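You operate a simulated robot arm through the tools that you are given. There is no shell and no other tool. Be economical: measure what you need, move in short steps, check, and stop when the job is done.

The job below is to be done with a simulated two-armed robot. You get a single attempt, and the scene is never put back.

JOB
Pick up the orange probe with one hand, pass it to the other hand and put it on the top of the tubes table.

Only the result counts: the job must be done as asked and must still hold three seconds after the hand-in. Knocking over, shifting, dropping, spilling or breaking anything else fails it.

ROBOT AND FRAMES
Two 7-joint arms with two-finger grippers on one trunk, on a base that drives. Base frame: it is fixed to the floor where the robot stands at the start and does not move with it; the origin is under the middle of the robot, x ahead of it, y to its left, z up; the surface under the hand at the start is at about z = 0.86. Units: m, degrees, N and s.
The left shoulder is at the start at [0.024, 0.217, 1.13], the right one opposite. With the tool pointing down near the work surface each hand reaches from about 0.2 to 0.76 m from the robot's upright axis, wherever it stands, measured 20 degrees to its own side. Places, roughly: top of the tubes table [-2.2, 1.7, 0.8]. Payload 2.2 kg a hand.
The TCP of each hand is the grasp point between the finger pads, 0.019 m short of the fingertips. In the tool frame z runs along the fingers and y along their closing line. Largest opening 0.116 m; the body of the gripper starts 0.07 m behind the TCP.
Orientation is that of the tool frame in the base frame, as a unit quaternion [x, y, z, w]. With the fingers straight down and closing along the base's y, the tool's x points along the base's -x, its y along +y and its z along -z.

CONTROLS
- The arms move only by the tool nudge_tool. It takes "left_motion", "right_motion" or both (then of equal length, played together; a hand with none holds still); each is a list of rows, each a list of 7 numbers: the shift along the tool's x, y, z in mm, then the turn, a rotation vector about the tool's x, y, z in degrees, then the opening, from 0 (shut) to 1 (fully open). In form: [[tx, ty, tz, wx, wy, wz, claw], ...]. A call has 1 to 10 rows; each row is the pose to reach, as a shift and turn from the pose commanded when the call began, along the tool's axes at that moment. A row lasts 0.2 s, in which the tool goes at most 0.05 m and 8.6 degrees; a call with a longer step from one row to the next is refused whole, and so is a gripper value outside its range. A pose out of reach is approached as far as the arm can. The call stops where the force on the tool passes 40 N (or 10 N more than at its start, if that is more) or the arm is blocked; 0.2 s more then pass. The fingers move at their own pace and stop on an object; they squeeze with about 43 N. The grip force told is the motor's: it shows also when the fingers shut on nothing. Time passes only in rows, and 0.2 s behind the last, so rows that repeat a pose let the fingers close. The reply holds the time, the measured pose of the TCP, the force on the tool along the base axes, the opening and the grip force, in the units named above and with some noise, with the torque about the TCP (base axes, N m) and any sound that the robot's microphone picked up.
- Cameras (640 x 400 px; columns grow to the right, rows downward): "scene" is now at [0.1326, 0.0099, 1.3073]; the picture's right is [0.10, -0.99, 0.00], its down [-0.50, -0.05, -0.87] and it looks along [0.86, 0.09, -0.50] (base axes); focal length 280 px, centre (320, 200). "left" rides on the left gripper at [0.069, 0.015, -0.097] in its tool frame; the picture's right is [-0.21, 0.98, 0.00], its down [-0.76, -0.17, -0.63] and it looks along [-0.62, -0.14, 0.77] (tool axes); focal length 251 px, centre (320, 200). "right" rides on the right gripper at [0.069, -0.015, -0.097] in its tool frame; the picture's right is [0.21, 0.98, 0.00], its down [-0.76, 0.17, -0.63] and it looks along [-0.62, 0.14, 0.77] (tool axes); focal length 251 px, centre (320, 200). There is no depth. A picture from a camera that has moved, and an enlarged one, comes with that camera's place and axes in the base frame and with its lens.
- grab_frame(camera): a new picture of that camera. The clock stands still meanwhile.
- lift_body(by): slides the trunk up (or, below 0, down) by that many m; the arms and the scene camera ride with it, the base frame stays. It gives what a move gives, with no picture.
- steer(legs): drives the robot by 1 to 6 legs, each [ahead, left, turn to the left] in m, m and degrees, along the robot's own axes; the way and the turn of a leg run together, so that a leg with both is an arc; at most 1.5 m and 180 degrees a leg. The arms and the cameras ride along, it lands a little off, and it stops where it bumps. It gives what a move gives.
- turn_head(pan, tilt): turns the head with the scene camera to pan (to the left, within 80 degrees either way) and tilt (down, from -29 to 69), counted from straight ahead of the robot. It gives what a move gives.
- inspect(camera, box): a new picture of the part [left, top, right, bottom] of that camera's present view, enlarged. The clock stands still meanwhile.
- close_job(): hands the job in; it is judged then, once.

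Work in short steps. Places have to be worked out from the pictures, the camera data and where the tool is seen: move nearer, look again, correct. Check each grasp and each placing, and mend what went wrong. You have 120 turns and 92 pictures in all, those below and enlarged ones among them. Open the grippers and draw the arms clear of the work before you hand the job in, unless the task says otherwise; then end with one line.

The tools are called after ">>>" as name(argument=value, ...) on one line, values as JSON. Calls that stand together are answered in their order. nudge_tool: Moves the arms, as the interface text tells. Its arguments: {"type":"object","properties":{"left_motion":{"type":"array"},"right_motion":{"type":"array"}},"required":[]} The other tools are called the same way: lift_body (by) slides the trunk up or down; steer (legs) drives the base; turn_head (pan, tilt) turns the head that bears the scene camera; grab_frame (camera) takes a picture; inspect (camera, box) takes an enlarged picture of a part of a camera's view; close_job () hands the job in.

At the start:

```text
time_s: 0.0
left_tcp_pos: [0.5102, 0.215, 1.1616]
left_orientation: [0.001, 1.0, 0.0, 0.0]
left_contact_force: [0.1, 0.8, -0.6]
left_torque: [0.01, 0.01, -0.04]
left_gripper_width: 0.1159
left_finger_force: 0.1
right_tcp_pos: [0.3774, -0.1346, 1.1813]
right_orientation: [0.0, 1.0, 0.0, -0.001]
right_contact_force: [0.0, -0.2, -0.2]
right_torque: [-0.03, -0.03, -0.01]
right_gripper_width: 0.1161
right_finger_force: 0.1
trunk travel left (down, up): [-0.275, 0.215]
robot x, y, heading: [-0.0002, -0.0033, -0.2]
head pan, tilt: [6.0, 29.7]
```

scene: 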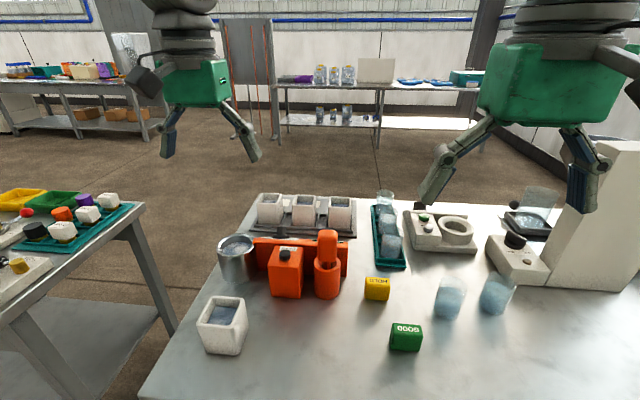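
right: 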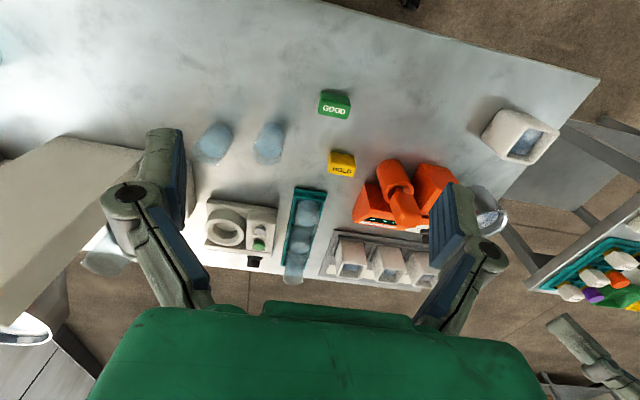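
left: 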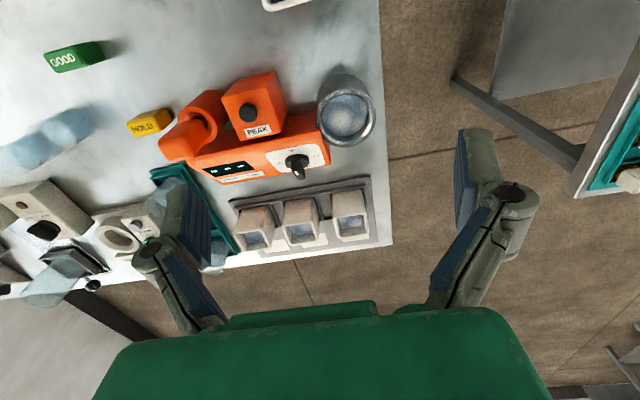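

I see an orange instrument with a cylindrical piece (likely the probe in a holder) and a box with a knob. I enlarge to identify the parts.

>>> inspect(camera="scene", box=[200, 180, 420, 318])

>>> inspect(camera="left", box=[120, 50, 400, 225])

```text
2.90 times, centred on (310, 249) of scene
camera zoom: at [0.1326, 0.0099, 1.3073], right [0.1, -0.99, 0.0], down [-0.5, -0.05, -0.87], along [0.86, 0.09, -0.5], focal length 811 px, centre (349, 58)
```

zoom: 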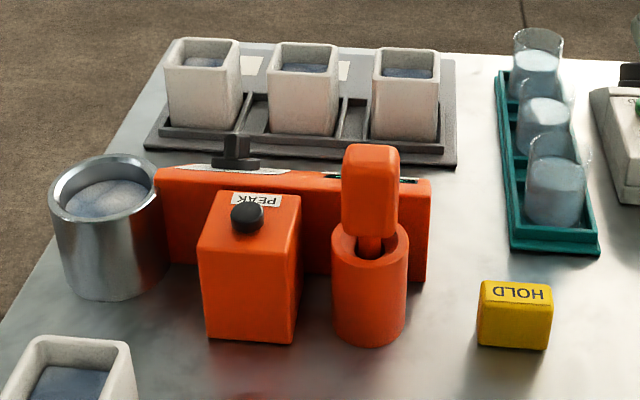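

```text
2.29 times, centred on (260, 138) of left
camera zoom: at [0.4421, 0.2297, 1.2572], right [0.22, 0.98, 0.0], down [0.76, -0.17, 0.63], along [0.62, -0.14, -0.77], focal length 575 px, centre (457, 343)
```

zoom: 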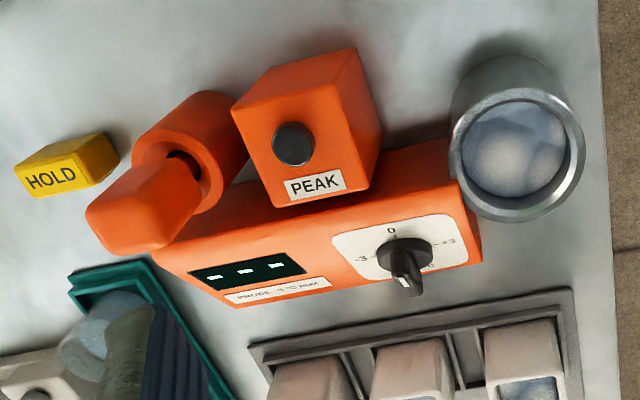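

The probe is the orange handle standing in the cup-shaped holder at about (0.543, 0.038), handle about z 0.945–0.985. I move the left hand aside and bring the right hand above the probe.

>>> nudge_tool(left_motion=[[0, 20, 0, 0, 0, 0, 1], [0, 50, 0, 0, 0, 0, 1], [0, 80, 0, 0, 0, 0, 1], [0, 110, 0, 0, 0, 0, 1], [0, 120, 0, 0, 0, 0, 1], [0, 120, 0, 0, 0, 0, 1]], right_motion=[[-28, 28, 8, 0, 0, 0, 1], [-58, 58, 18, 0, 0, 0, 1], [-88, 88, 28, 0, 0, 0, 1], [-115, 115, 38, 0, 0, 0, 1], [-142, 144, 46, 0, 0, 0, 1], [-166, 172, 51, 0, 0, 0, 1]])

>>> grab_frame(camera="right")

>>> grab_frame(camera="left")

```text
time_s: 1.6
left_tcp_pos: [0.5053, 0.3344, 1.1651]
left_orientation: [0.0, 1.0, -0.001, 0.003]
left_contact_force: [-0.5, 0.3, -0.3]
left_torque: [-0.01, 0.01, 0.0]
left_gripper_width: 0.116
left_finger_force: 0.0
right_tcp_pos: [0.5444, 0.023, 1.1599]
right_orientation: [0.014, 1.0, 0.023, 0.013]
right_contact_force: [-0.3, 0.3, 1.0]
right_torque: [0.0, -0.02, -0.02]
right_gripper_width: 0.1161
right_finger_force: 0.0
trunk travel left (down, up): [-0.275, 0.215]
robot x, y, heading: [0.001, 0.0029, -0.0]
head pan, tilt: [6.0, 29.7]
stopped in row 6 (right hand): the arm was blocked; the commanded pose is now the measured one
```

```text
86 pictures are left
camera right: at [0.4727, 0.0049, 1.2539], right [-0.19, 0.98, 0.04], down [0.74, 0.12, 0.66], along [0.64, 0.15, -0.75], focal length 251 px, centre (320, 200)
```

right: 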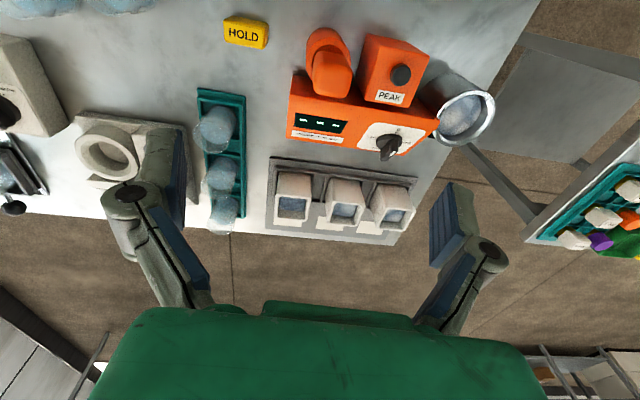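

```text
85 pictures are left
camera left: at [0.4353, 0.3501, 1.261], right [0.22, 0.98, 0.0], down [0.75, -0.17, 0.64], along [0.62, -0.14, -0.77], focal length 251 px, centre (320, 200)
```

left: 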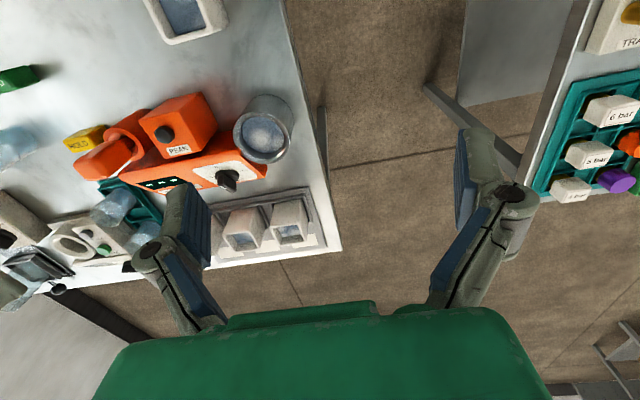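

The right hand was blocked at (0.544, 0.023, 1.16), slightly tilted. I see the handle at about (0.54, 0.042). I retry slowly with the tilt corrected, and zoom in on the handle.

>>> nudge_tool(right_motion=[[0, 4, 0, 1.3, 0.8, -0.8, 1], [0, 8, 0, 2.6, 1.5, -1.6, 1], [0, 12, 3, 2.6, 1.5, -1.6, 1], [0, 17, 10, 2.6, 1.5, -1.6, 1], [0, 17, 20, 2.6, 1.5, -1.6, 1]])

>>> inspect(camera="right", box=[240, 0, 480, 150])

>>> grab_frame(camera="scene")

```text
time_s: 3.0
left_tcp_pos: [0.5017, 0.3321, 1.1686]
left_orientation: [0.0, 1.0, 0.0, 0.006]
left_contact_force: [-0.5, -0.2, -0.4]
left_torque: [0.0, -0.02, -0.03]
left_gripper_width: 0.1159
left_finger_force: 0.0
right_tcp_pos: [0.5532, 0.0149, 1.1669]
right_orientation: [0.02, 0.999, 0.027, 0.01]
right_contact_force: [-0.5, 0.0, -0.3]
right_torque: [-0.01, -0.01, -0.01]
right_gripper_width: 0.116
right_finger_force: 0.0
trunk travel left (down, up): [-0.275, 0.215]
robot x, y, heading: [0.0026, 0.0023, 0.3]
head pan, tilt: [6.0, 29.7]
stopped in row 5 (right hand): the arm was blocked; the commanded pose is now the measured one
```

```text
2.67 times, centred on (360, 75) of right
camera zoom: at [0.4815, -0.0025, 1.2614], right [-0.18, 0.98, 0.05], down [0.75, 0.1, 0.65], along [0.64, 0.15, -0.75], focal length 670 px, centre (213, 533)
```

zoom: 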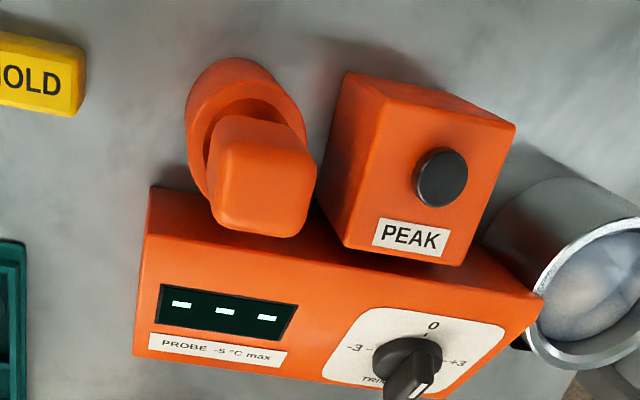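

```text
83 pictures are left
camera scene: at [0.1329, 0.0109, 1.3073], right [0.1, -0.99, 0.0], down [-0.5, -0.05, -0.87], along [0.86, 0.09, -0.5], focal length 280 px, centre (320, 200)
```

scene: 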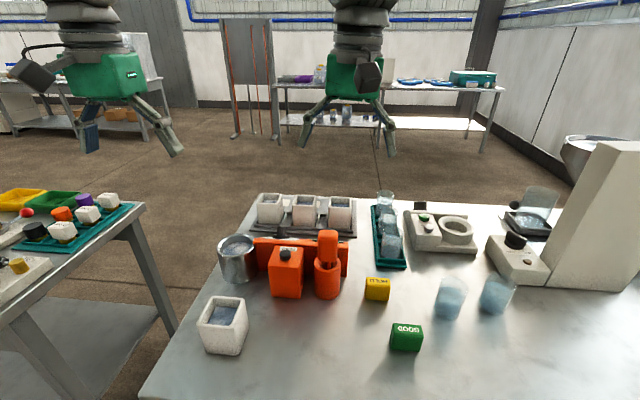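

Nothing touches the right hand, so its arm is probably at a joint limit when crossing the middle. I draw it back to its own side and shift the robot left by about 0.12 m so the probe lies on the right hand's side.

>>> nudge_tool(right_motion=[[0, -20, 0, 1, 0.6, -1, 1], [0, -50, 0, 2, 1.2, -2, 1], [0, -80, 0, 3.1, 1.2, -2.3, 1], [0, -110, 0, 3.1, 1.2, -2.3, 1], [0, -110, 0, 3.1, 1.2, -2.3, 1]])

>>> steer(legs=[[0, 0.12, 0]])

>>> grab_frame(camera="scene")

```text
time_s: 4.2
left_tcp_pos: [0.5024, 0.3322, 1.1678]
left_orientation: [0.001, 1.0, 0.001, 0.004]
left_contact_force: [0.3, -0.2, 0.0]
left_torque: [0.0, -0.04, -0.01]
left_gripper_width: 0.116
left_finger_force: 0.2
right_tcp_pos: [0.5514, -0.0943, 1.1604]
right_orientation: [-0.002, 1.0, 0.0, -0.002]
right_contact_force: [0.6, 0.2, 0.8]
right_torque: [-0.03, 0.01, 0.0]
right_gripper_width: 0.1159
right_finger_force: 0.1
trunk travel left (down, up): [-0.275, 0.215]
robot x, y, heading: [-0.0006, 0.0002, -0.1]
head pan, tilt: [6.0, 29.7]
```

```text
time_s: 5.4
left_tcp_pos: [0.5045, 0.3954, 1.18]
left_orientation: [0.003, 1.0, 0.02, 0.004]
left_contact_force: [-0.3, -1.7, 0.4]
left_torque: [0.09, 0.06, -0.03]
left_gripper_width: 0.116
left_finger_force: 0.1
right_tcp_pos: [0.5523, -0.0304, 1.1557]
right_orientation: [0.002, 1.0, 0.019, -0.003]
right_contact_force: [0.4, -1.9, 1.0]
right_torque: [0.19, 0.07, -0.02]
right_gripper_width: 0.1164
right_finger_force: 0.1
trunk travel left (down, up): [-0.275, 0.215]
robot x, y, heading: [-0.0018, 0.1055, -0.4]
head pan, tilt: [6.0, 29.7]
```

```text
82 pictures are left
camera scene: at [0.1354, 0.0733, 1.3067], right [0.1, -0.99, -0.03], down [-0.5, -0.02, -0.87], along [0.86, 0.1, -0.5], focal length 280 px, centre (320, 200)
```

scene: 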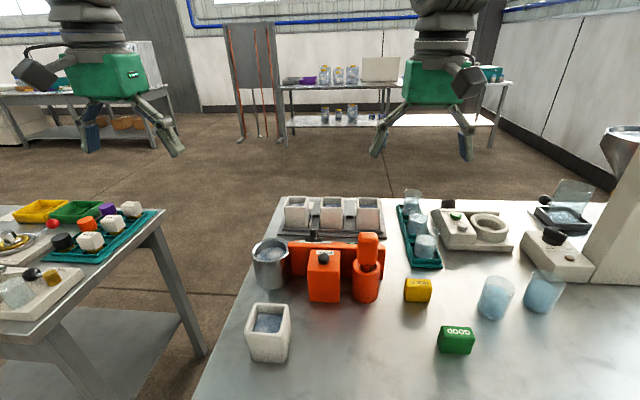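

The robot moved but the readings look mid-sway; I let it settle with a held pose before working on.

>>> nudge_tool(right_motion=[[0, 0, 0, 0, 0, 0, 1], [0, 0, 0, 0, 0, 0, 1], [0, 0, 0, 0, 0, 0, 1], [0, 0, 0, 0, 0, 0, 1]])

>>> grab_frame(camera="right")

```text
time_s: 6.4
left_tcp_pos: [0.5015, 0.4184, 1.1746]
left_orientation: [0.005, 1.0, 0.009, 0.006]
left_contact_force: [0.5, -0.7, -0.4]
left_torque: [0.06, -0.01, -0.01]
left_gripper_width: 0.1159
left_finger_force: 0.0
right_tcp_pos: [0.5484, -0.0078, 1.1604]
right_orientation: [0.004, 1.0, 0.009, 0.0]
right_contact_force: [-0.3, -1.6, 0.0]
right_torque: [0.11, -0.03, 0.03]
right_gripper_width: 0.1157
right_finger_force: 0.0
trunk travel left (down, up): [-0.275, 0.215]
robot x, y, heading: [-0.0007, 0.1054, -0.3]
head pan, tilt: [6.0, 29.7]
```

```text
81 pictures are left
camera right: at [0.4795, -0.0243, 1.2574], right [-0.21, 0.98, 0.02], down [0.76, 0.15, 0.63], along [0.62, 0.14, -0.77], focal length 251 px, centre (320, 200)
```

right: 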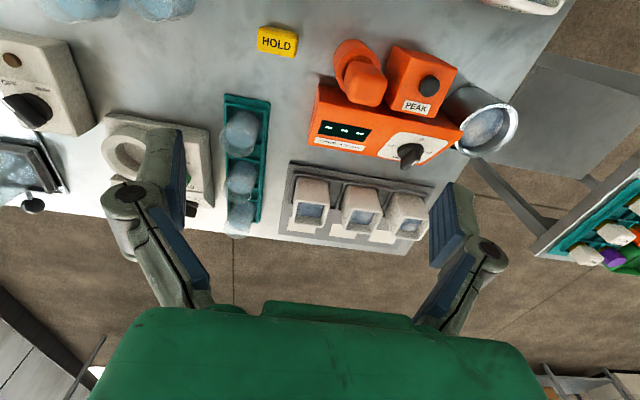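

Handle still sits at about (0.538, 0.040). I centre over it and descend to about z 1.06, half-closing the fingers so they clear the PEAK box.

>>> nudge_tool(right_motion=[[3, 10, 10, 0, 0, 0, 0.8], [6, 22, 30, 0, 0, 0, 0.65], [9, 35, 55, 0, 0, 0, 0.65], [9, 45, 80, 0, 0, 0, 0.65], [9, 45, 95, 0, 0, 0, 0.65], [9, 45, 95, 0, 0, 0, 0.65]])

>>> grab_frame(camera="right")

>>> inspect(camera="scene", box=[250, 150, 490, 300])

```text
time_s: 7.8
left_tcp_pos: [0.5004, 0.4193, 1.1744]
left_orientation: [0.005, 1.0, 0.009, 0.006]
left_contact_force: [0.2, -1.0, 0.0]
left_torque: [0.05, 0.03, 0.02]
left_gripper_width: 0.1163
left_finger_force: 0.1
right_tcp_pos: [0.5398, 0.0391, 1.0683]
right_orientation: [0.003, 1.0, 0.008, -0.002]
right_contact_force: [0.8, -0.1, 0.5]
right_torque: [0.06, -0.01, 0.02]
right_gripper_width: 0.0753
right_finger_force: 0.0
trunk travel left (down, up): [-0.275, 0.215]
robot x, y, heading: [-0.0007, 0.104, -0.2]
head pan, tilt: [6.0, 29.7]
```

```text
80 pictures are left
camera right: at [0.471, 0.0222, 1.1653], right [-0.21, 0.98, 0.02], down [0.76, 0.15, 0.63], along [0.62, 0.14, -0.77], focal length 251 px, centre (320, 200)
```

right: 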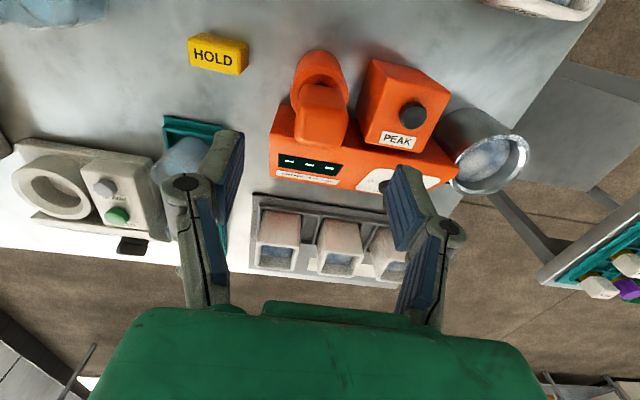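

```text
2.67 times, centred on (370, 225) of scene
camera zoom: at [0.1346, 0.1228, 1.3071], right [0.1, -0.99, 0.01], down [-0.5, -0.06, -0.87], along [0.86, 0.09, -0.5], focal length 746 px, centre (187, 133)
```

zoom: 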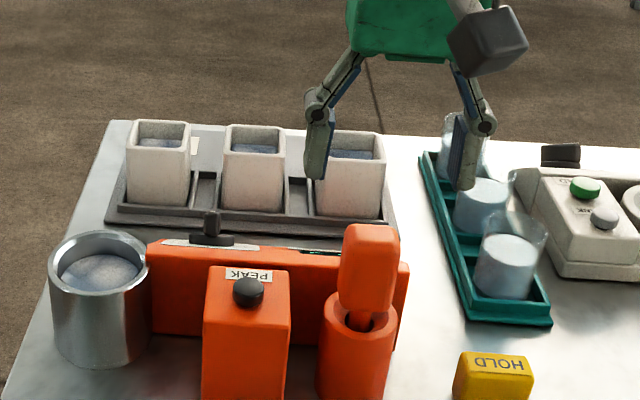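

Let me zoom the right camera on the handle to fix its x and orientation before descending.

>>> inspect(camera="right", box=[240, 30, 432, 150])

```text
3.33 times, centred on (336, 90) of right
camera zoom: at [0.471, 0.0222, 1.1653], right [-0.21, 0.98, 0.02], down [0.76, 0.15, 0.63], along [0.62, 0.14, -0.77], focal length 838 px, centre (267, 567)
```

zoom: 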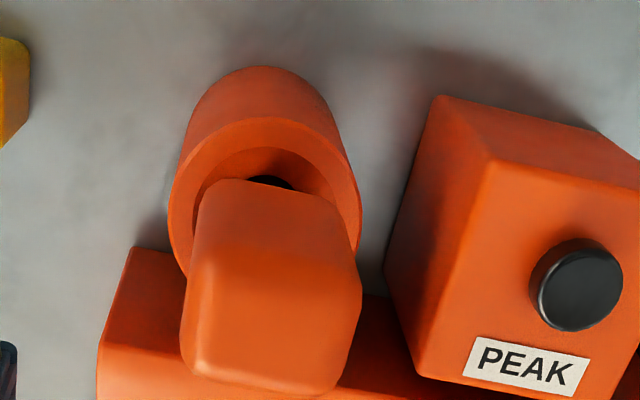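

Handle top centre is about (0.544, 0.041), width about 0.037. I descend to TCP z ≈ 0.97.

>>> nudge_tool(right_motion=[[-2, 1, 25, 0, 0, 0, 0.62], [-4, 1, 50, 0, 0, 0, 0.62], [-4, 1, 75, 0, 0, 0, 0.62], [-4, 1, 90, 0, 0, 0, 0.62], [-4, 1, 98, 0, 0, 0, 0.62], [-4, 1, 98, 0, 0, 0, 0.62]])

>>> grab_frame(camera="right")

>>> inspect(camera="scene", box=[290, 180, 450, 300])

```text
time_s: 8.6
left_tcp_pos: [0.4963, 0.4675, 1.1657]
left_orientation: [0.001, 1.0, -0.007, 0.007]
left_contact_force: [0.2, 0.7, -0.2]
left_torque: [-0.07, -0.01, 0.01]
left_gripper_width: 0.116
left_finger_force: 0.1
right_tcp_pos: [0.5444, 0.0825, 1.02]
right_orientation: [0.0, 1.0, -0.006, 0.013]
right_contact_force: [0.5, 1.6, 10.0]
right_torque: [-0.41, 0.11, -0.05]
right_gripper_width: 0.0771
right_finger_force: 0.3
trunk travel left (down, up): [-0.275, 0.215]
robot x, y, heading: [-0.0003, 0.1173, 0.1]
head pan, tilt: [6.0, 29.7]
stopped in row 3 (right hand): the force on the tool passed its limit at 52 N (the readings are from after the stop); the commanded pose is now the measured one
```

```text
77 pictures are left
camera right: at [0.4737, 0.0694, 1.1151], right [-0.21, 0.98, -0.02], down [0.74, 0.17, 0.65], along [0.64, 0.13, -0.76], focal length 251 px, centre (320, 200)
```

right: 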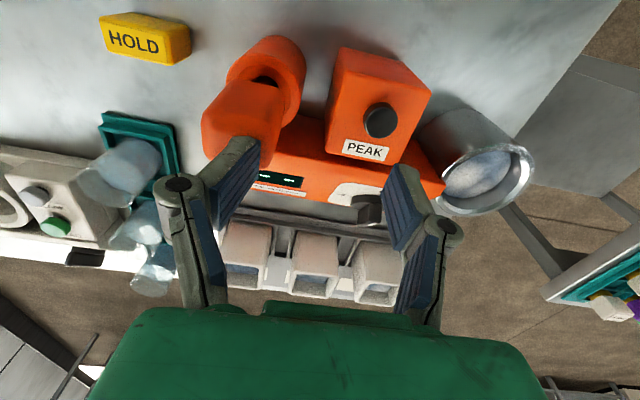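

```text
3.33 times, centred on (370, 240) of scene
camera zoom: at [0.1322, 0.1576, 1.3068], right [0.1, -0.99, 0.02], down [-0.49, -0.07, -0.87], along [0.86, 0.08, -0.5], focal length 933 px, centre (153, 67)
```

zoom: 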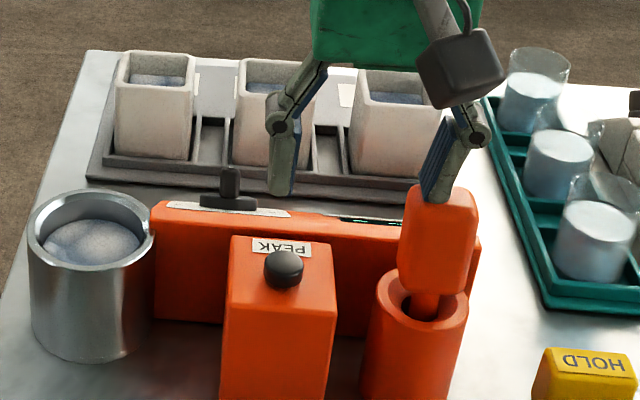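

The whole body lurched left by about 4 cm (body sway after driving), and a finger landed on the handle top. I lift off straight up and let it settle.

>>> nudge_tool(right_motion=[[0, 0, -20, 0, 0, 0, 0.62], [0, 0, -50, 0, 0, 0, 0.62], [0, 0, -70, 0, 0, 0, 0.62], [0, 0, -70, 0, 0, 0, 0.62], [0, 0, -70, 0, 0, 0, 0.62], [0, 0, -70, 0, 0, 0, 0.62], [0, 0, -70, 0, 0, 0, 0.62], [0, 0, -70, 0, 0, 0, 0.62], [0, 0, -70, 0, 0, 0, 0.62], [0, 0, -70, 0, 0, 0, 0.62]])

>>> inspect(camera="scene", box=[290, 180, 450, 300])

```text
time_s: 10.8
left_tcp_pos: [0.4986, 0.4438, 1.1703]
left_orientation: [0.001, 1.0, 0.003, 0.007]
left_contact_force: [0.6, -1.0, -0.3]
left_torque: [0.03, -0.02, -0.01]
left_gripper_width: 0.116
left_finger_force: 0.0
right_tcp_pos: [0.5427, 0.0599, 1.0884]
right_orientation: [0.003, 1.0, 0.004, 0.01]
right_contact_force: [0.0, 0.3, 0.8]
right_torque: [0.0, -0.01, -0.02]
right_gripper_width: 0.072
right_finger_force: 0.1
trunk travel left (down, up): [-0.275, 0.215]
robot x, y, heading: [-0.0009, 0.1141, -0.1]
head pan, tilt: [6.0, 29.7]
```

```text
3.33 times, centred on (370, 240) of scene
camera zoom: at [0.1351, 0.1055, 1.3072], right [0.1, -0.99, -0.01], down [-0.5, -0.04, -0.87], along [0.86, 0.09, -0.5], focal length 933 px, centre (153, 67)
```

zoom: 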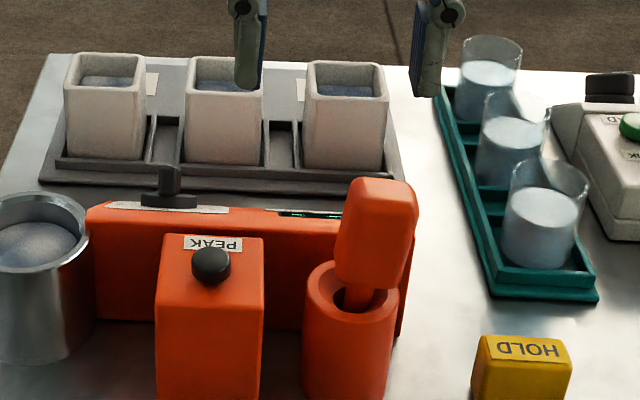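

The probe now leans a bit in its holder. I wait for the sway to die out and track it.

>>> nudge_tool(right_motion=[[0, 0, 0, 0, 0, 0, 0.62], [0, 0, 0, 0, 0, 0, 0.62], [0, 0, 0, 0, 0, 0, 0.62]])

>>> nudge_tool(right_motion=[[0, 0, 0, 0, 0, 0, 0.62], [0, 0, 0, 0, 0, 0, 0.62], [0, 0, 0, 0, 0, 0, 0.62], [0, 0, 0, 0, 0, 0, 0.62], [0, 0, 0, 0, 0, 0, 0.62], [0, 0, 0, 0, 0, 0, 0.62], [0, 0, 0, 0, 0, 0, 0.62], [0, 0, 0, 0, 0, 0, 0.62], [0, 0, 0, 0, 0, 0, 0.62], [0, 0, 0, 0, 0, 0, 0.62]])

>>> inspect(camera="scene", box=[290, 180, 450, 300])

>>> grab_frame(camera="right")

```text
time_s: 11.6
left_tcp_pos: [0.4992, 0.43, 1.174]
left_orientation: [0.003, 1.0, 0.006, 0.007]
left_contact_force: [0.7, -1.0, 0.2]
left_torque: [0.11, -0.02, -0.02]
left_gripper_width: 0.1159
left_finger_force: 0.0
right_tcp_pos: [0.5417, 0.0482, 1.0866]
right_orientation: [0.003, 1.0, 0.008, 0.011]
right_contact_force: [0.3, -1.2, -0.6]
right_torque: [0.07, 0.02, -0.01]
right_gripper_width: 0.072
right_finger_force: 0.1
trunk travel left (down, up): [-0.275, 0.215]
robot x, y, heading: [0.0006, 0.1129, -0.2]
head pan, tilt: [6.0, 29.7]
```

```text
time_s: 13.8
left_tcp_pos: [0.4981, 0.4647, 1.1655]
left_orientation: [0.001, 1.0, -0.006, 0.006]
left_contact_force: [0.0, 0.2, -0.1]
left_torque: [-0.04, -0.04, -0.04]
left_gripper_width: 0.1159
left_finger_force: 0.0
right_tcp_pos: [0.5421, 0.0826, 1.0865]
right_orientation: [0.001, 1.0, -0.004, 0.011]
right_contact_force: [0.4, 0.5, 0.1]
right_torque: [-0.05, 0.01, 0.03]
right_gripper_width: 0.0719
right_finger_force: 0.1
trunk travel left (down, up): [-0.275, 0.215]
robot x, y, heading: [-0.002, 0.1198, -0.3]
head pan, tilt: [6.0, 29.7]
```

```text
3.33 times, centred on (370, 240) of scene
camera zoom: at [0.1354, 0.1539, 1.3066], right [0.1, -0.99, 0.02], down [-0.5, -0.07, -0.86], along [0.86, 0.08, -0.5], focal length 933 px, centre (153, 67)
```

zoom: 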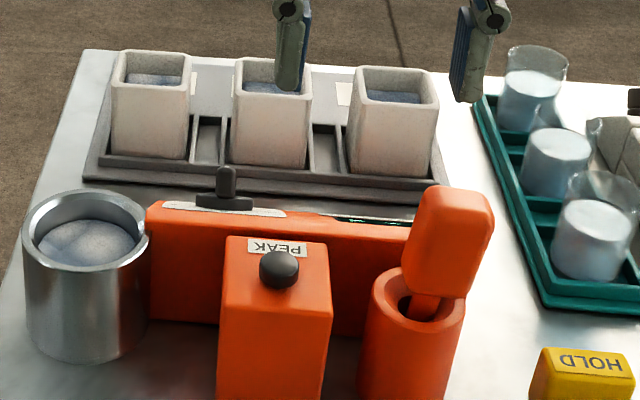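

```text
73 pictures are left
camera right: at [0.4718, 0.0687, 1.1826], right [-0.21, 0.98, -0.01], down [0.74, 0.17, 0.65], along [0.63, 0.13, -0.76], focal length 251 px, centre (320, 200)
```

right: 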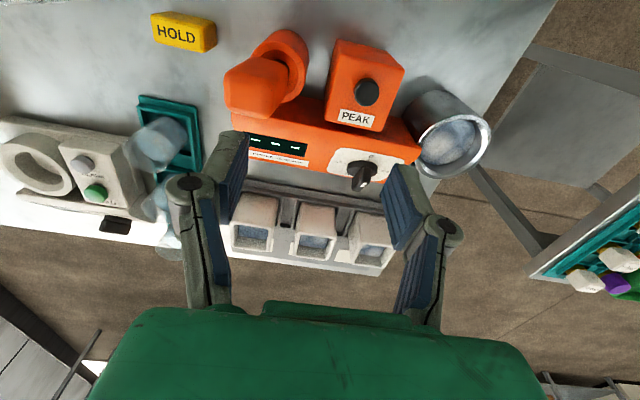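

The body rocks slowly from side to side after the drive. I sample it several times to learn the period and decay.

>>> nudge_tool(right_motion=[[0, 0, 0, 0, 0, 0, 0.62], [0, 0, 0, 0, 0, 0, 0.62]])

>>> nudge_tool(right_motion=[[0, 0, 0, 0, 0, 0, 0.62], [0, 0, 0, 0, 0, 0, 0.62]])

>>> nudge_tool(right_motion=[[0, 0, 0, 0, 0, 0, 0.62], [0, 0, 0, 0, 0, 0, 0.62]])

>>> nudge_tool(right_motion=[[0, 0, 0, 0, 0, 0, 0.62], [0, 0, 0, 0, 0, 0, 0.62]])

>>> nudge_tool(right_motion=[[0, 0, 0, 0, 0, 0, 0.62], [0, 0, 0, 0, 0, 0, 0.62]])

>>> nudge_tool(right_motion=[[0, 0, 0, 0, 0, 0, 0.62], [0, 0, 0, 0, 0, 0, 0.62]])

```text
time_s: 14.4
left_tcp_pos: [0.498, 0.4712, 1.1656]
left_orientation: [0.0, 1.0, -0.009, 0.006]
left_contact_force: [-0.3, 1.1, 0.1]
left_torque: [-0.12, -0.01, -0.02]
left_gripper_width: 0.1158
left_finger_force: 0.0
right_tcp_pos: [0.5423, 0.0878, 1.0869]
right_orientation: [0.001, 1.0, -0.005, 0.01]
right_contact_force: [0.1, 1.1, -0.5]
right_torque: [-0.08, -0.01, -0.02]
right_gripper_width: 0.0717
right_finger_force: 0.1
trunk travel left (down, up): [-0.275, 0.215]
robot x, y, heading: [0.0008, 0.121, -0.2]
head pan, tilt: [6.0, 29.7]
```

```text
time_s: 15.2
left_tcp_pos: [0.4946, 0.4551, 1.1698]
left_orientation: [0.002, 1.0, -0.004, 0.009]
left_contact_force: [0.4, 0.0, 0.1]
left_torque: [-0.08, -0.01, 0.01]
left_gripper_width: 0.116
left_finger_force: 0.1
right_tcp_pos: [0.5393, 0.0721, 1.0885]
right_orientation: [0.003, 1.0, -0.003, 0.012]
right_contact_force: [0.3, 0.3, 1.1]
right_torque: [-0.08, -0.01, 0.02]
right_gripper_width: 0.0722
right_finger_force: 0.1
trunk travel left (down, up): [-0.275, 0.215]
robot x, y, heading: [-0.0002, 0.1145, -0.3]
head pan, tilt: [6.0, 29.7]
stopped in row 2 (right hand): the arm was blocked; the commanded pose is now the measured one
```

```text
time_s: 15.8
left_tcp_pos: [0.4948, 0.4217, 1.1783]
left_orientation: [0.003, 1.0, 0.008, 0.01]
left_contact_force: [0.6, -0.4, 0.9]
left_torque: [0.05, 0.0, 0.0]
left_gripper_width: 0.1161
left_finger_force: 0.0
right_tcp_pos: [0.539, 0.0398, 1.0891]
right_orientation: [0.005, 1.0, 0.007, 0.011]
right_contact_force: [0.6, -0.5, 0.4]
right_torque: [0.08, 0.01, -0.01]
right_gripper_width: 0.0719
right_finger_force: 0.0
trunk travel left (down, up): [-0.275, 0.215]
robot x, y, heading: [0.001, 0.1076, 0.0]
head pan, tilt: [6.0, 29.7]
```

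```text
time_s: 16.4
left_tcp_pos: [0.4944, 0.4516, 1.1702]
left_orientation: [0.002, 1.0, -0.003, 0.009]
left_contact_force: [0.3, 0.5, 0.4]
left_torque: [0.02, 0.02, 0.0]
left_gripper_width: 0.1159
left_finger_force: 0.1
right_tcp_pos: [0.5391, 0.0684, 1.0884]
right_orientation: [0.002, 1.0, -0.002, 0.011]
right_contact_force: [0.3, 0.9, 1.0]
right_torque: [-0.03, -0.03, 0.05]
right_gripper_width: 0.0718
right_finger_force: 0.2
trunk travel left (down, up): [-0.275, 0.215]
robot x, y, heading: [0.0023, 0.1114, -0.1]
head pan, tilt: [6.0, 29.7]
```

```text
time_s: 17.0
left_tcp_pos: [0.4944, 0.4649, 1.1663]
left_orientation: [0.001, 1.0, -0.006, 0.007]
left_contact_force: [1.0, 1.6, 0.4]
left_torque: [-0.05, 0.03, 0.04]
left_gripper_width: 0.1161
left_finger_force: 0.1
right_tcp_pos: [0.5392, 0.0805, 1.0879]
right_orientation: [0.001, 1.0, -0.006, 0.011]
right_contact_force: [-0.2, 1.1, 0.0]
right_torque: [-0.11, -0.03, -0.01]
right_gripper_width: 0.072
right_finger_force: 0.2
trunk travel left (down, up): [-0.275, 0.215]
robot x, y, heading: [0.0035, 0.1136, -0.2]
head pan, tilt: [6.0, 29.7]
```

```text
time_s: 17.6
left_tcp_pos: [0.4949, 0.4261, 1.1761]
left_orientation: [0.004, 1.0, 0.006, 0.01]
left_contact_force: [-0.5, -2.4, 0.2]
left_torque: [0.11, -0.03, 0.01]
left_gripper_width: 0.116
left_finger_force: 0.1
right_tcp_pos: [0.5386, 0.0435, 1.0884]
right_orientation: [0.005, 1.0, 0.007, 0.011]
right_contact_force: [-0.6, -1.8, -0.6]
right_torque: [0.14, 0.03, -0.01]
right_gripper_width: 0.072
right_finger_force: 0.0
trunk travel left (down, up): [-0.275, 0.215]
robot x, y, heading: [0.0002, 0.1108, -0.2]
head pan, tilt: [6.0, 29.7]
```

The rocking does not decay, so something may be jammed. I look with the head to the left and to the right for contacts of arms or base.

>>> turn_head(pan=60, tilt=50)

>>> grab_frame(camera="scene")

>>> turn_head(pan=-60, tilt=50)

>>> grab_frame(camera="scene")

```text
time_s: 18.8
left_tcp_pos: [0.4948, 0.4662, 1.1661]
left_orientation: [0.001, 1.0, -0.009, 0.008]
left_contact_force: [0.0, 1.6, -1.0]
left_torque: [-0.13, 0.03, -0.03]
left_gripper_width: 0.1161
left_finger_force: 0.0
right_tcp_pos: [0.5394, 0.084, 1.0889]
right_orientation: [0.002, 1.0, -0.009, 0.011]
right_contact_force: [0.1, 1.0, -0.5]
right_torque: [-0.13, 0.01, -0.03]
right_gripper_width: 0.0718
right_finger_force: 0.0
trunk travel left (down, up): [-0.275, 0.215]
robot x, y, heading: [0.0021, 0.1161, -0.0]
head pan, tilt: [60.0, 50.0]
```

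```text
72 pictures are left
camera scene: at [0.0837, 0.2007, 1.2762], right [0.86, -0.5, 0.0], down [-0.39, -0.67, -0.63], along [0.32, 0.54, -0.78], focal length 280 px, centre (320, 200)
```

scene: 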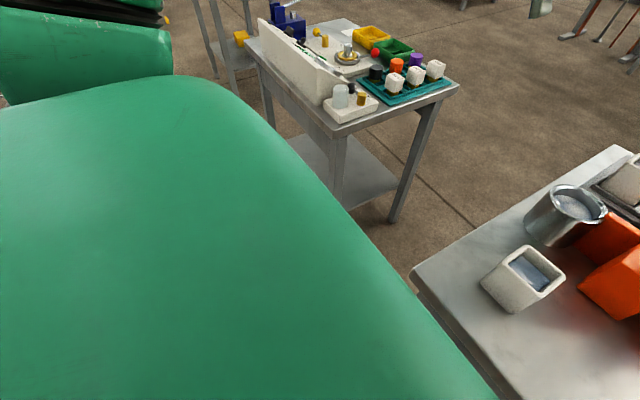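

```text
time_s: 20.8
left_tcp_pos: [0.4947, 0.4401, 1.1726]
left_orientation: [0.003, 1.0, 0.002, 0.009]
left_contact_force: [0.6, -0.2, 0.1]
left_torque: [0.03, 0.02, -0.01]
left_gripper_width: 0.1157
left_finger_force: 0.0
right_tcp_pos: [0.5396, 0.0565, 1.0913]
right_orientation: [0.004, 1.0, 0.004, 0.012]
right_contact_force: [0.5, -0.1, 0.3]
right_torque: [-0.01, -0.01, -0.02]
right_gripper_width: 0.0717
right_finger_force: 0.1
trunk travel left (down, up): [-0.275, 0.215]
robot x, y, heading: [0.0011, 0.1119, -0.1]
head pan, tilt: [-60.0, 50.0]
```

```text
71 pictures are left
camera scene: at [0.113, 0.0774, 1.278], right [-0.47, -0.88, 0.01], down [-0.68, 0.35, -0.65], along [0.57, -0.31, -0.76], focal length 280 px, centre (320, 200)
```

scene: 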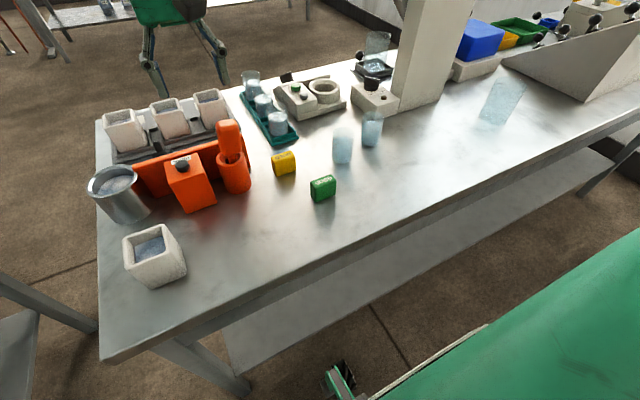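

No contact is visible, though the base front may be close to the table leg. I back off 4 cm from the table to free any jam and then sample the sway.

>>> steer(legs=[[-0.04, 0, 0]])

>>> nudge_tool(right_motion=[[0, 0, 0, 0, 0, 0, 0.62], [0, 0, 0, 0, 0, 0, 0.62], [0, 0, 0, 0, 0, 0, 0.62], [0, 0, 0, 0, 0, 0, 0.62], [0, 0, 0, 0, 0, 0, 0.62], [0, 0, 0, 0, 0, 0, 0.62], [0, 0, 0, 0, 0, 0, 0.62], [0, 0, 0, 0, 0, 0, 0.62], [0, 0, 0, 0, 0, 0, 0.62], [0, 0, 0, 0, 0, 0, 0.62]])

>>> nudge_tool(right_motion=[[0, 0, 0, 0, 0, 0, 0.62], [0, 0, 0, 0, 0, 0, 0.62], [0, 0, 0, 0, 0, 0, 0.62]])

>>> nudge_tool(right_motion=[[0, 0, 0, 0, 0, 0, 0.62], [0, 0, 0, 0, 0, 0, 0.62], [0, 0, 0, 0, 0, 0, 0.62]])

>>> nudge_tool(right_motion=[[0, 0, 0, 0, 0, 0, 0.62], [0, 0, 0, 0, 0, 0, 0.62]])

```text
time_s: 21.7
left_tcp_pos: [0.4594, 0.4389, 1.1702]
left_orientation: [0.003, 1.0, 0.002, 0.008]
left_contact_force: [-0.5, 0.1, 0.3]
left_torque: [0.01, -0.05, 0.01]
left_gripper_width: 0.1163
left_finger_force: 0.0
right_tcp_pos: [0.503, 0.0561, 1.0894]
right_orientation: [0.005, 1.0, 0.004, 0.009]
right_contact_force: [0.4, 0.2, -0.5]
right_torque: [0.02, 0.01, 0.0]
right_gripper_width: 0.0718
right_finger_force: 0.0
trunk travel left (down, up): [-0.275, 0.215]
robot x, y, heading: [-0.0381, 0.1129, -0.4]
head pan, tilt: [-60.0, 50.0]
```

```text
time_s: 23.9
left_tcp_pos: [0.4528, 0.4378, 1.175]
left_orientation: [0.003, 1.0, 0.003, 0.01]
left_contact_force: [-0.6, 0.3, -0.1]
left_torque: [-0.03, -0.02, -0.01]
left_gripper_width: 0.116
left_finger_force: 0.1
right_tcp_pos: [0.4995, 0.0517, 1.0958]
right_orientation: [0.01, 1.0, 0.011, 0.014]
right_contact_force: [-0.9, -0.2, -0.1]
right_torque: [0.0, 0.04, 0.0]
right_gripper_width: 0.0717
right_finger_force: 0.1
trunk travel left (down, up): [-0.275, 0.215]
robot x, y, heading: [-0.0365, 0.1099, -0.2]
head pan, tilt: [-60.0, 50.0]
```

```text
time_s: 24.7
left_tcp_pos: [0.4516, 0.4346, 1.1767]
left_orientation: [0.002, 1.0, 0.003, 0.01]
left_contact_force: [-0.4, 0.2, 0.3]
left_torque: [0.0, 0.0, 0.0]
left_gripper_width: 0.1159
left_finger_force: 0.0
right_tcp_pos: [0.4992, 0.0477, 1.0946]
right_orientation: [0.009, 1.0, 0.012, 0.014]
right_contact_force: [-0.3, 0.3, 0.2]
right_torque: [0.04, -0.01, 0.02]
right_gripper_width: 0.0719
right_finger_force: 0.1
trunk travel left (down, up): [-0.275, 0.215]
robot x, y, heading: [-0.0333, 0.1073, -0.1]
head pan, tilt: [-60.0, 50.0]
```

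```text
time_s: 25.5
left_tcp_pos: [0.4515, 0.4331, 1.1779]
left_orientation: [0.004, 1.0, 0.004, 0.01]
left_contact_force: [0.5, 0.1, -0.6]
left_torque: [0.02, 0.0, -0.04]
left_gripper_width: 0.1159
left_finger_force: 0.1
right_tcp_pos: [0.4998, 0.0467, 1.0944]
right_orientation: [0.009, 1.0, 0.012, 0.013]
right_contact_force: [-0.6, -0.7, 0.2]
right_torque: [0.0, 0.0, -0.03]
right_gripper_width: 0.0721
right_finger_force: 0.0
trunk travel left (down, up): [-0.275, 0.215]
robot x, y, heading: [-0.0378, 0.109, 0.0]
head pan, tilt: [-60.0, 50.0]
```

```text
time_s: 26.1
left_tcp_pos: [0.4516, 0.4365, 1.176]
left_orientation: [0.003, 1.0, 0.002, 0.01]
left_contact_force: [-0.5, 0.9, 0.8]
left_torque: [0.01, 0.0, 0.0]
left_gripper_width: 0.116
left_finger_force: 0.1
right_tcp_pos: [0.4984, 0.0512, 1.0944]
right_orientation: [0.008, 1.0, 0.01, 0.014]
right_contact_force: [-0.1, 0.7, 0.1]
right_torque: [0.06, -0.02, 0.0]
right_gripper_width: 0.0718
right_finger_force: 0.1
trunk travel left (down, up): [-0.275, 0.215]
robot x, y, heading: [-0.034, 0.1119, -0.2]
head pan, tilt: [-60.0, 50.0]
```

The rocking has died down to about 2 mm. I turn the head back to the probe and relocate it.

>>> turn_head(pan=-5, tilt=32)

>>> grab_frame(camera="scene")

>>> inspect(camera="scene", box=[240, 150, 432, 270])

>>> grab_frame(camera="right")

```text
time_s: 27.3
left_tcp_pos: [0.4513, 0.4355, 1.1754]
left_orientation: [0.004, 1.0, 0.003, 0.01]
left_contact_force: [-0.1, -0.2, 0.6]
left_torque: [-0.02, 0.02, 0.03]
left_gripper_width: 0.1158
left_finger_force: 0.0
right_tcp_pos: [0.4968, 0.0525, 1.0935]
right_orientation: [0.005, 1.0, 0.006, 0.014]
right_contact_force: [-0.1, -0.7, -0.3]
right_torque: [-0.02, -0.01, 0.02]
right_gripper_width: 0.0724
right_finger_force: 0.1
trunk travel left (down, up): [-0.275, 0.215]
robot x, y, heading: [-0.0352, 0.108, -0.2]
head pan, tilt: [-5.0, 32.0]
```

```text
70 pictures are left
camera scene: at [0.0954, 0.1018, 1.3036], right [-0.09, -1.0, 0.0], down [-0.53, 0.05, -0.85], along [0.84, -0.08, -0.53], focal length 280 px, centre (320, 200)
```

scene: 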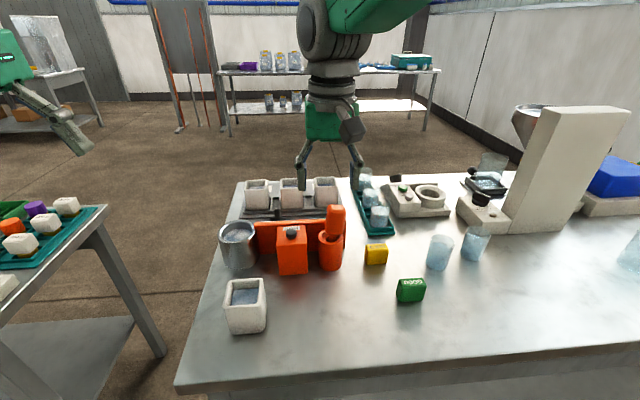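

```text
3.33 times, centred on (336, 210) of scene
camera zoom: at [0.0954, 0.1018, 1.3036], right [-0.09, -1.0, 0.0], down [-0.53, 0.05, -0.85], along [0.84, -0.08, -0.53], focal length 933 px, centre (267, 167)
```

zoom: 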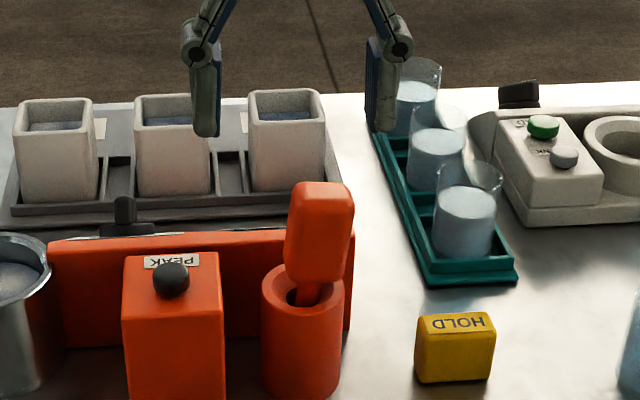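

```text
68 pictures are left
camera right: at [0.4261, 0.0375, 1.1875], right [-0.2, 0.98, 0.01], down [0.74, 0.15, 0.66], along [0.64, 0.14, -0.76], focal length 251 px, centre (320, 200)
```

right: 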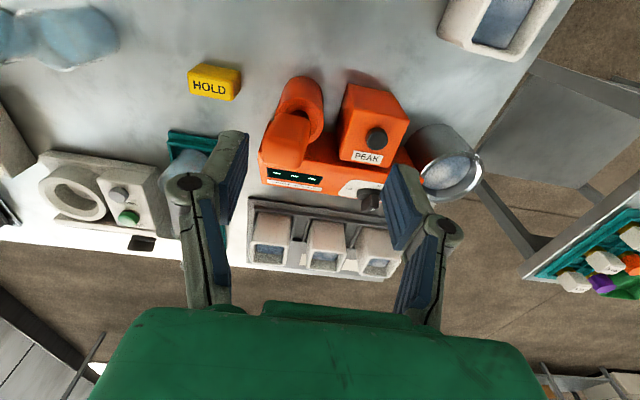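

The body is calm; the handle's middle is at about (0.543, 0.030, 0.964), leaning ~7° to −y. I move above it and match the tilt, then verify.

>>> nudge_tool(right_motion=[[-12, -6, 5, -1.5, 0.4, 0, 0.62], [-24, -12, 15, -3, 0.8, 0, 0.62], [-36, -18, 25, -4.5, 1.2, 0, 0.62], [-46, -23, 35, -6, 1.6, 0, 0.62], [-46, -23, 45, -6, 1.6, 0, 0.62], [-46, -23, 45, -6, 1.6, 0, 0.62], [-46, -23, 45, -6, 1.6, 0, 0.62]])

>>> grab_frame(camera="right")

>>> inspect(camera="scene", box=[240, 150, 432, 270])

```text
time_s: 28.9
left_tcp_pos: [0.4513, 0.4361, 1.1748]
left_orientation: [0.002, 1.0, 0.003, 0.01]
left_contact_force: [0.0, -0.2, 0.7]
left_torque: [0.0, 0.03, -0.01]
left_gripper_width: 0.1159
left_finger_force: 0.2
right_tcp_pos: [0.5465, 0.031, 1.049]
right_orientation: [0.004, 0.998, 0.058, 0.0]
right_contact_force: [0.0, 0.8, 0.7]
right_torque: [0.02, 0.04, -0.01]
right_gripper_width: 0.0721
right_finger_force: 0.1
trunk travel left (down, up): [-0.275, 0.215]
robot x, y, heading: [-0.0391, 0.1086, -0.1]
head pan, tilt: [-5.0, 32.0]
```

```text
67 pictures are left
camera right: at [0.4769, 0.0061, 1.1438], right [-0.21, 0.97, 0.11], down [0.76, 0.09, 0.65], along [0.62, 0.22, -0.75], focal length 251 px, centre (320, 200)
```

right: 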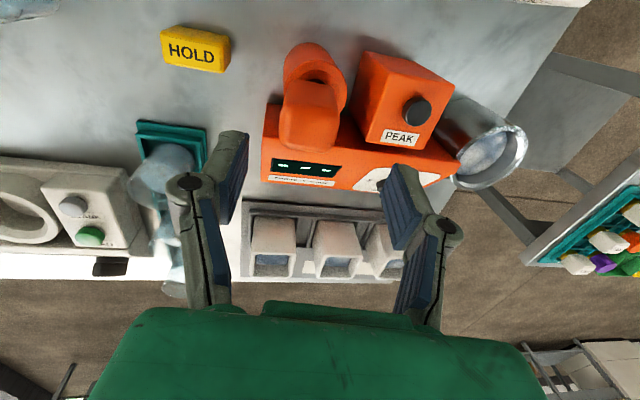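

```text
3.33 times, centred on (336, 210) of scene
camera zoom: at [0.0959, 0.1028, 1.3036], right [-0.09, -1.0, 0.0], down [-0.53, 0.05, -0.85], along [0.84, -0.08, -0.53], focal length 933 px, centre (267, 167)
```

zoom: 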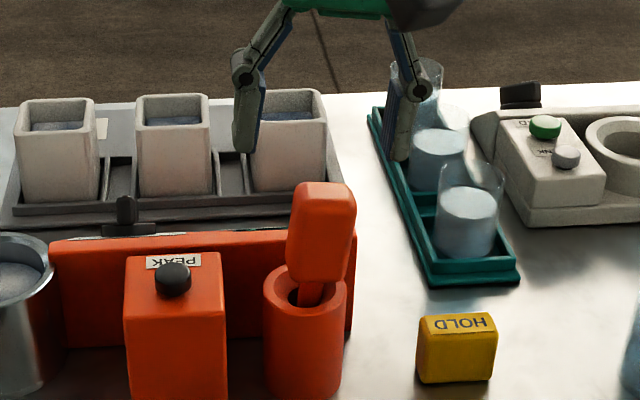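

Well aligned; about 8 mm sideways along the tool's −y is needed while descending 78 mm. Descending now.

>>> nudge_tool(right_motion=[[0, -4, 10, 0, 0, 0, 0.62], [0, -8, 25, 0, 0, 0, 0.62], [0, -8, 40, 0, 0, 0, 0.62], [0, -8, 55, 0, 0, 0, 0.62]])

>>> inspect(camera="scene", box=[240, 150, 432, 270])

>>> grab_frame(camera="right")

```text
time_s: 29.9
left_tcp_pos: [0.4523, 0.4374, 1.1746]
left_orientation: [0.003, 1.0, 0.003, 0.01]
left_contact_force: [-0.6, 0.2, -0.2]
left_torque: [0.0, 0.0, 0.04]
left_gripper_width: 0.1158
left_finger_force: 0.0
right_tcp_pos: [0.545, 0.0294, 0.9922]
right_orientation: [0.005, 0.998, 0.057, -0.001]
right_contact_force: [0.0, -0.8, -0.1]
right_torque: [0.0, 0.03, 0.03]
right_gripper_width: 0.0718
right_finger_force: 0.1
trunk travel left (down, up): [-0.275, 0.215]
robot x, y, heading: [-0.0364, 0.1123, -0.3]
head pan, tilt: [-5.0, 32.0]
```

```text
3.33 times, centred on (336, 210) of scene
camera zoom: at [0.0964, 0.1029, 1.3035], right [-0.09, -1.0, 0.0], down [-0.53, 0.05, -0.85], along [0.84, -0.08, -0.53], focal length 933 px, centre (267, 167)
```

zoom: 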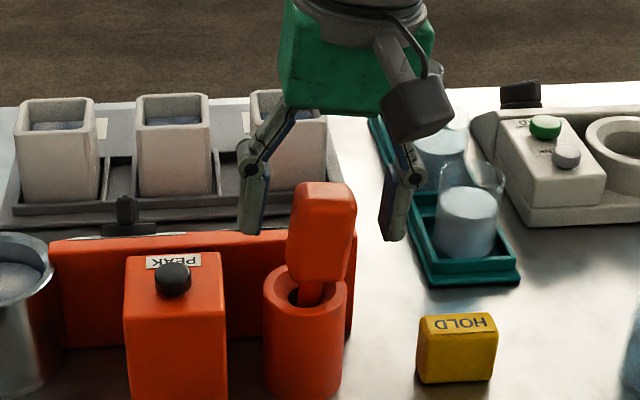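

```text
64 pictures are left
camera right: at [0.4771, 0.0038, 1.0873], right [-0.21, 0.97, 0.11], down [0.76, 0.09, 0.65], along [0.62, 0.22, -0.75], focal length 251 px, centre (320, 200)
```

right: 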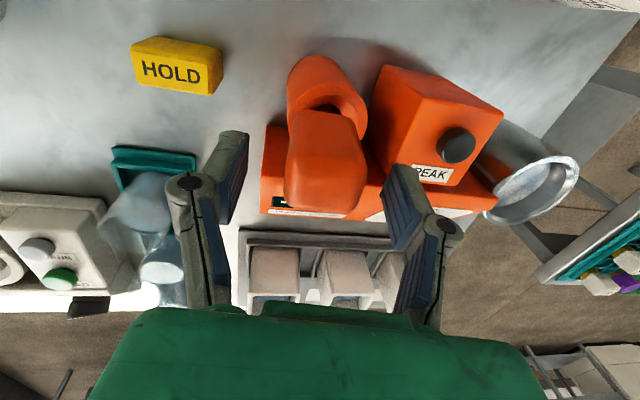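

The handle is centred between the fingers. I go down 22 mm more and close.

>>> nudge_tool(right_motion=[[0, 0, 12, 0, 0, 0, 0.62], [0, 0, 22, 0, 0, 0, 0.62], [0, 0, 24, 0, 0, 0, 0.4], [0, 0, 24, 0, 0, 0, 0.2], [0, 0, 24, 0, 0, 0, 0.1], [0, 0, 24, 0, 0, 0, 0.1]])

>>> inspect(camera="scene", box=[240, 150, 432, 270])

```text
time_s: 31.3
left_tcp_pos: [0.4531, 0.4374, 1.1756]
left_orientation: [0.003, 1.0, 0.003, 0.01]
left_contact_force: [0.9, 0.3, -0.1]
left_torque: [0.01, -0.03, -0.03]
left_gripper_width: 0.1159
left_finger_force: 0.1
right_tcp_pos: [0.5444, 0.0319, 0.9696]
right_orientation: [0.004, 0.998, 0.057, 0.0]
right_contact_force: [0.2, -0.6, 0.4]
right_torque: [0.0, 0.02, -0.03]
right_gripper_width: 0.0361
right_finger_force: 43.2
trunk travel left (down, up): [-0.275, 0.215]
robot x, y, heading: [-0.0378, 0.1079, -0.4]
head pan, tilt: [-5.0, 32.0]
```

```text
3.33 times, centred on (336, 210) of scene
camera zoom: at [0.0958, 0.1028, 1.3036], right [-0.09, -1.0, 0.0], down [-0.53, 0.05, -0.85], along [0.84, -0.08, -0.53], focal length 933 px, centre (267, 167)
```

zoom: 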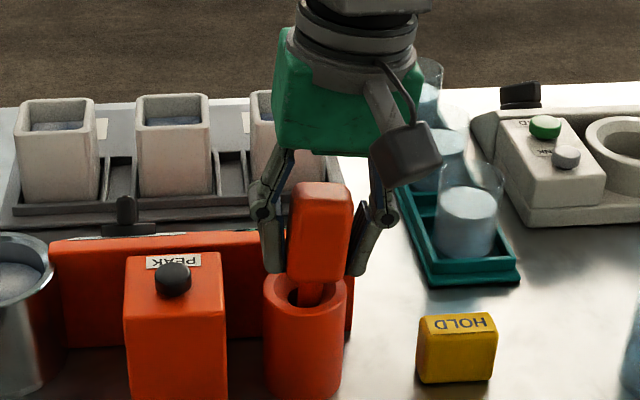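

Gripped (36 mm, 43 N). I lift along the tool axis by about 110 mm in small steps.

>>> nudge_tool(right_motion=[[0, 0, -8, 0, 0, 0, 0.1], [0, 0, -20, 0, 0, 0, 0.1], [0, 0, -34, 0, 0, 0, 0.1], [0, 0, -48, 0, 0, 0, 0.1], [0, 0, -62, 0, 0, 0, 0.1], [0, 0, -78, 0, 0, 0, 0.1], [0, 0, -94, 0, 0, 0, 0.1], [0, 0, -110, 0, 0, 0, 0.1]])

>>> grab_frame(camera="scene")

>>> inspect(camera="scene", box=[240, 120, 432, 240])

```text
time_s: 33.1
left_tcp_pos: [0.451, 0.4387, 1.1748]
left_orientation: [0.003, 1.0, 0.002, 0.011]
left_contact_force: [-0.7, 0.1, 0.3]
left_torque: [0.01, -0.01, 0.0]
left_gripper_width: 0.1159
left_finger_force: 0.0
right_tcp_pos: [0.5457, 0.0198, 1.0796]
right_orientation: [0.004, 0.998, 0.058, 0.001]
right_contact_force: [1.2, -0.1, 0.1]
right_torque: [-0.04, 0.0, 0.01]
right_gripper_width: 0.0359
right_finger_force: 43.0
trunk travel left (down, up): [-0.275, 0.215]
robot x, y, heading: [-0.0364, 0.1102, 0.0]
head pan, tilt: [-5.0, 32.0]
```

```text
62 pictures are left
camera scene: at [0.0954, 0.1033, 1.3037], right [-0.09, -1.0, 0.0], down [-0.53, 0.05, -0.85], along [0.84, -0.08, -0.53], focal length 280 px, centre (320, 200)
```

scene: 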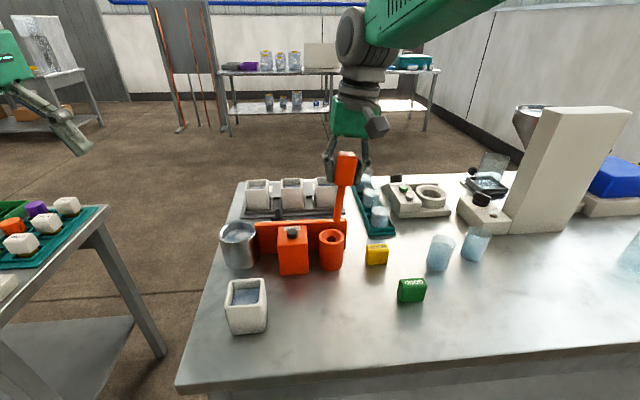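

```text
3.33 times, centred on (336, 180) of scene
camera zoom: at [0.0954, 0.1033, 1.3037], right [-0.09, -1.0, 0.0], down [-0.53, 0.05, -0.85], along [0.84, -0.08, -0.53], focal length 933 px, centre (267, 267)
```

zoom: 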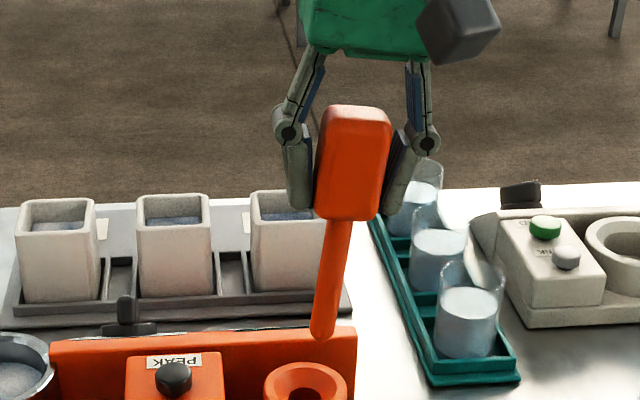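

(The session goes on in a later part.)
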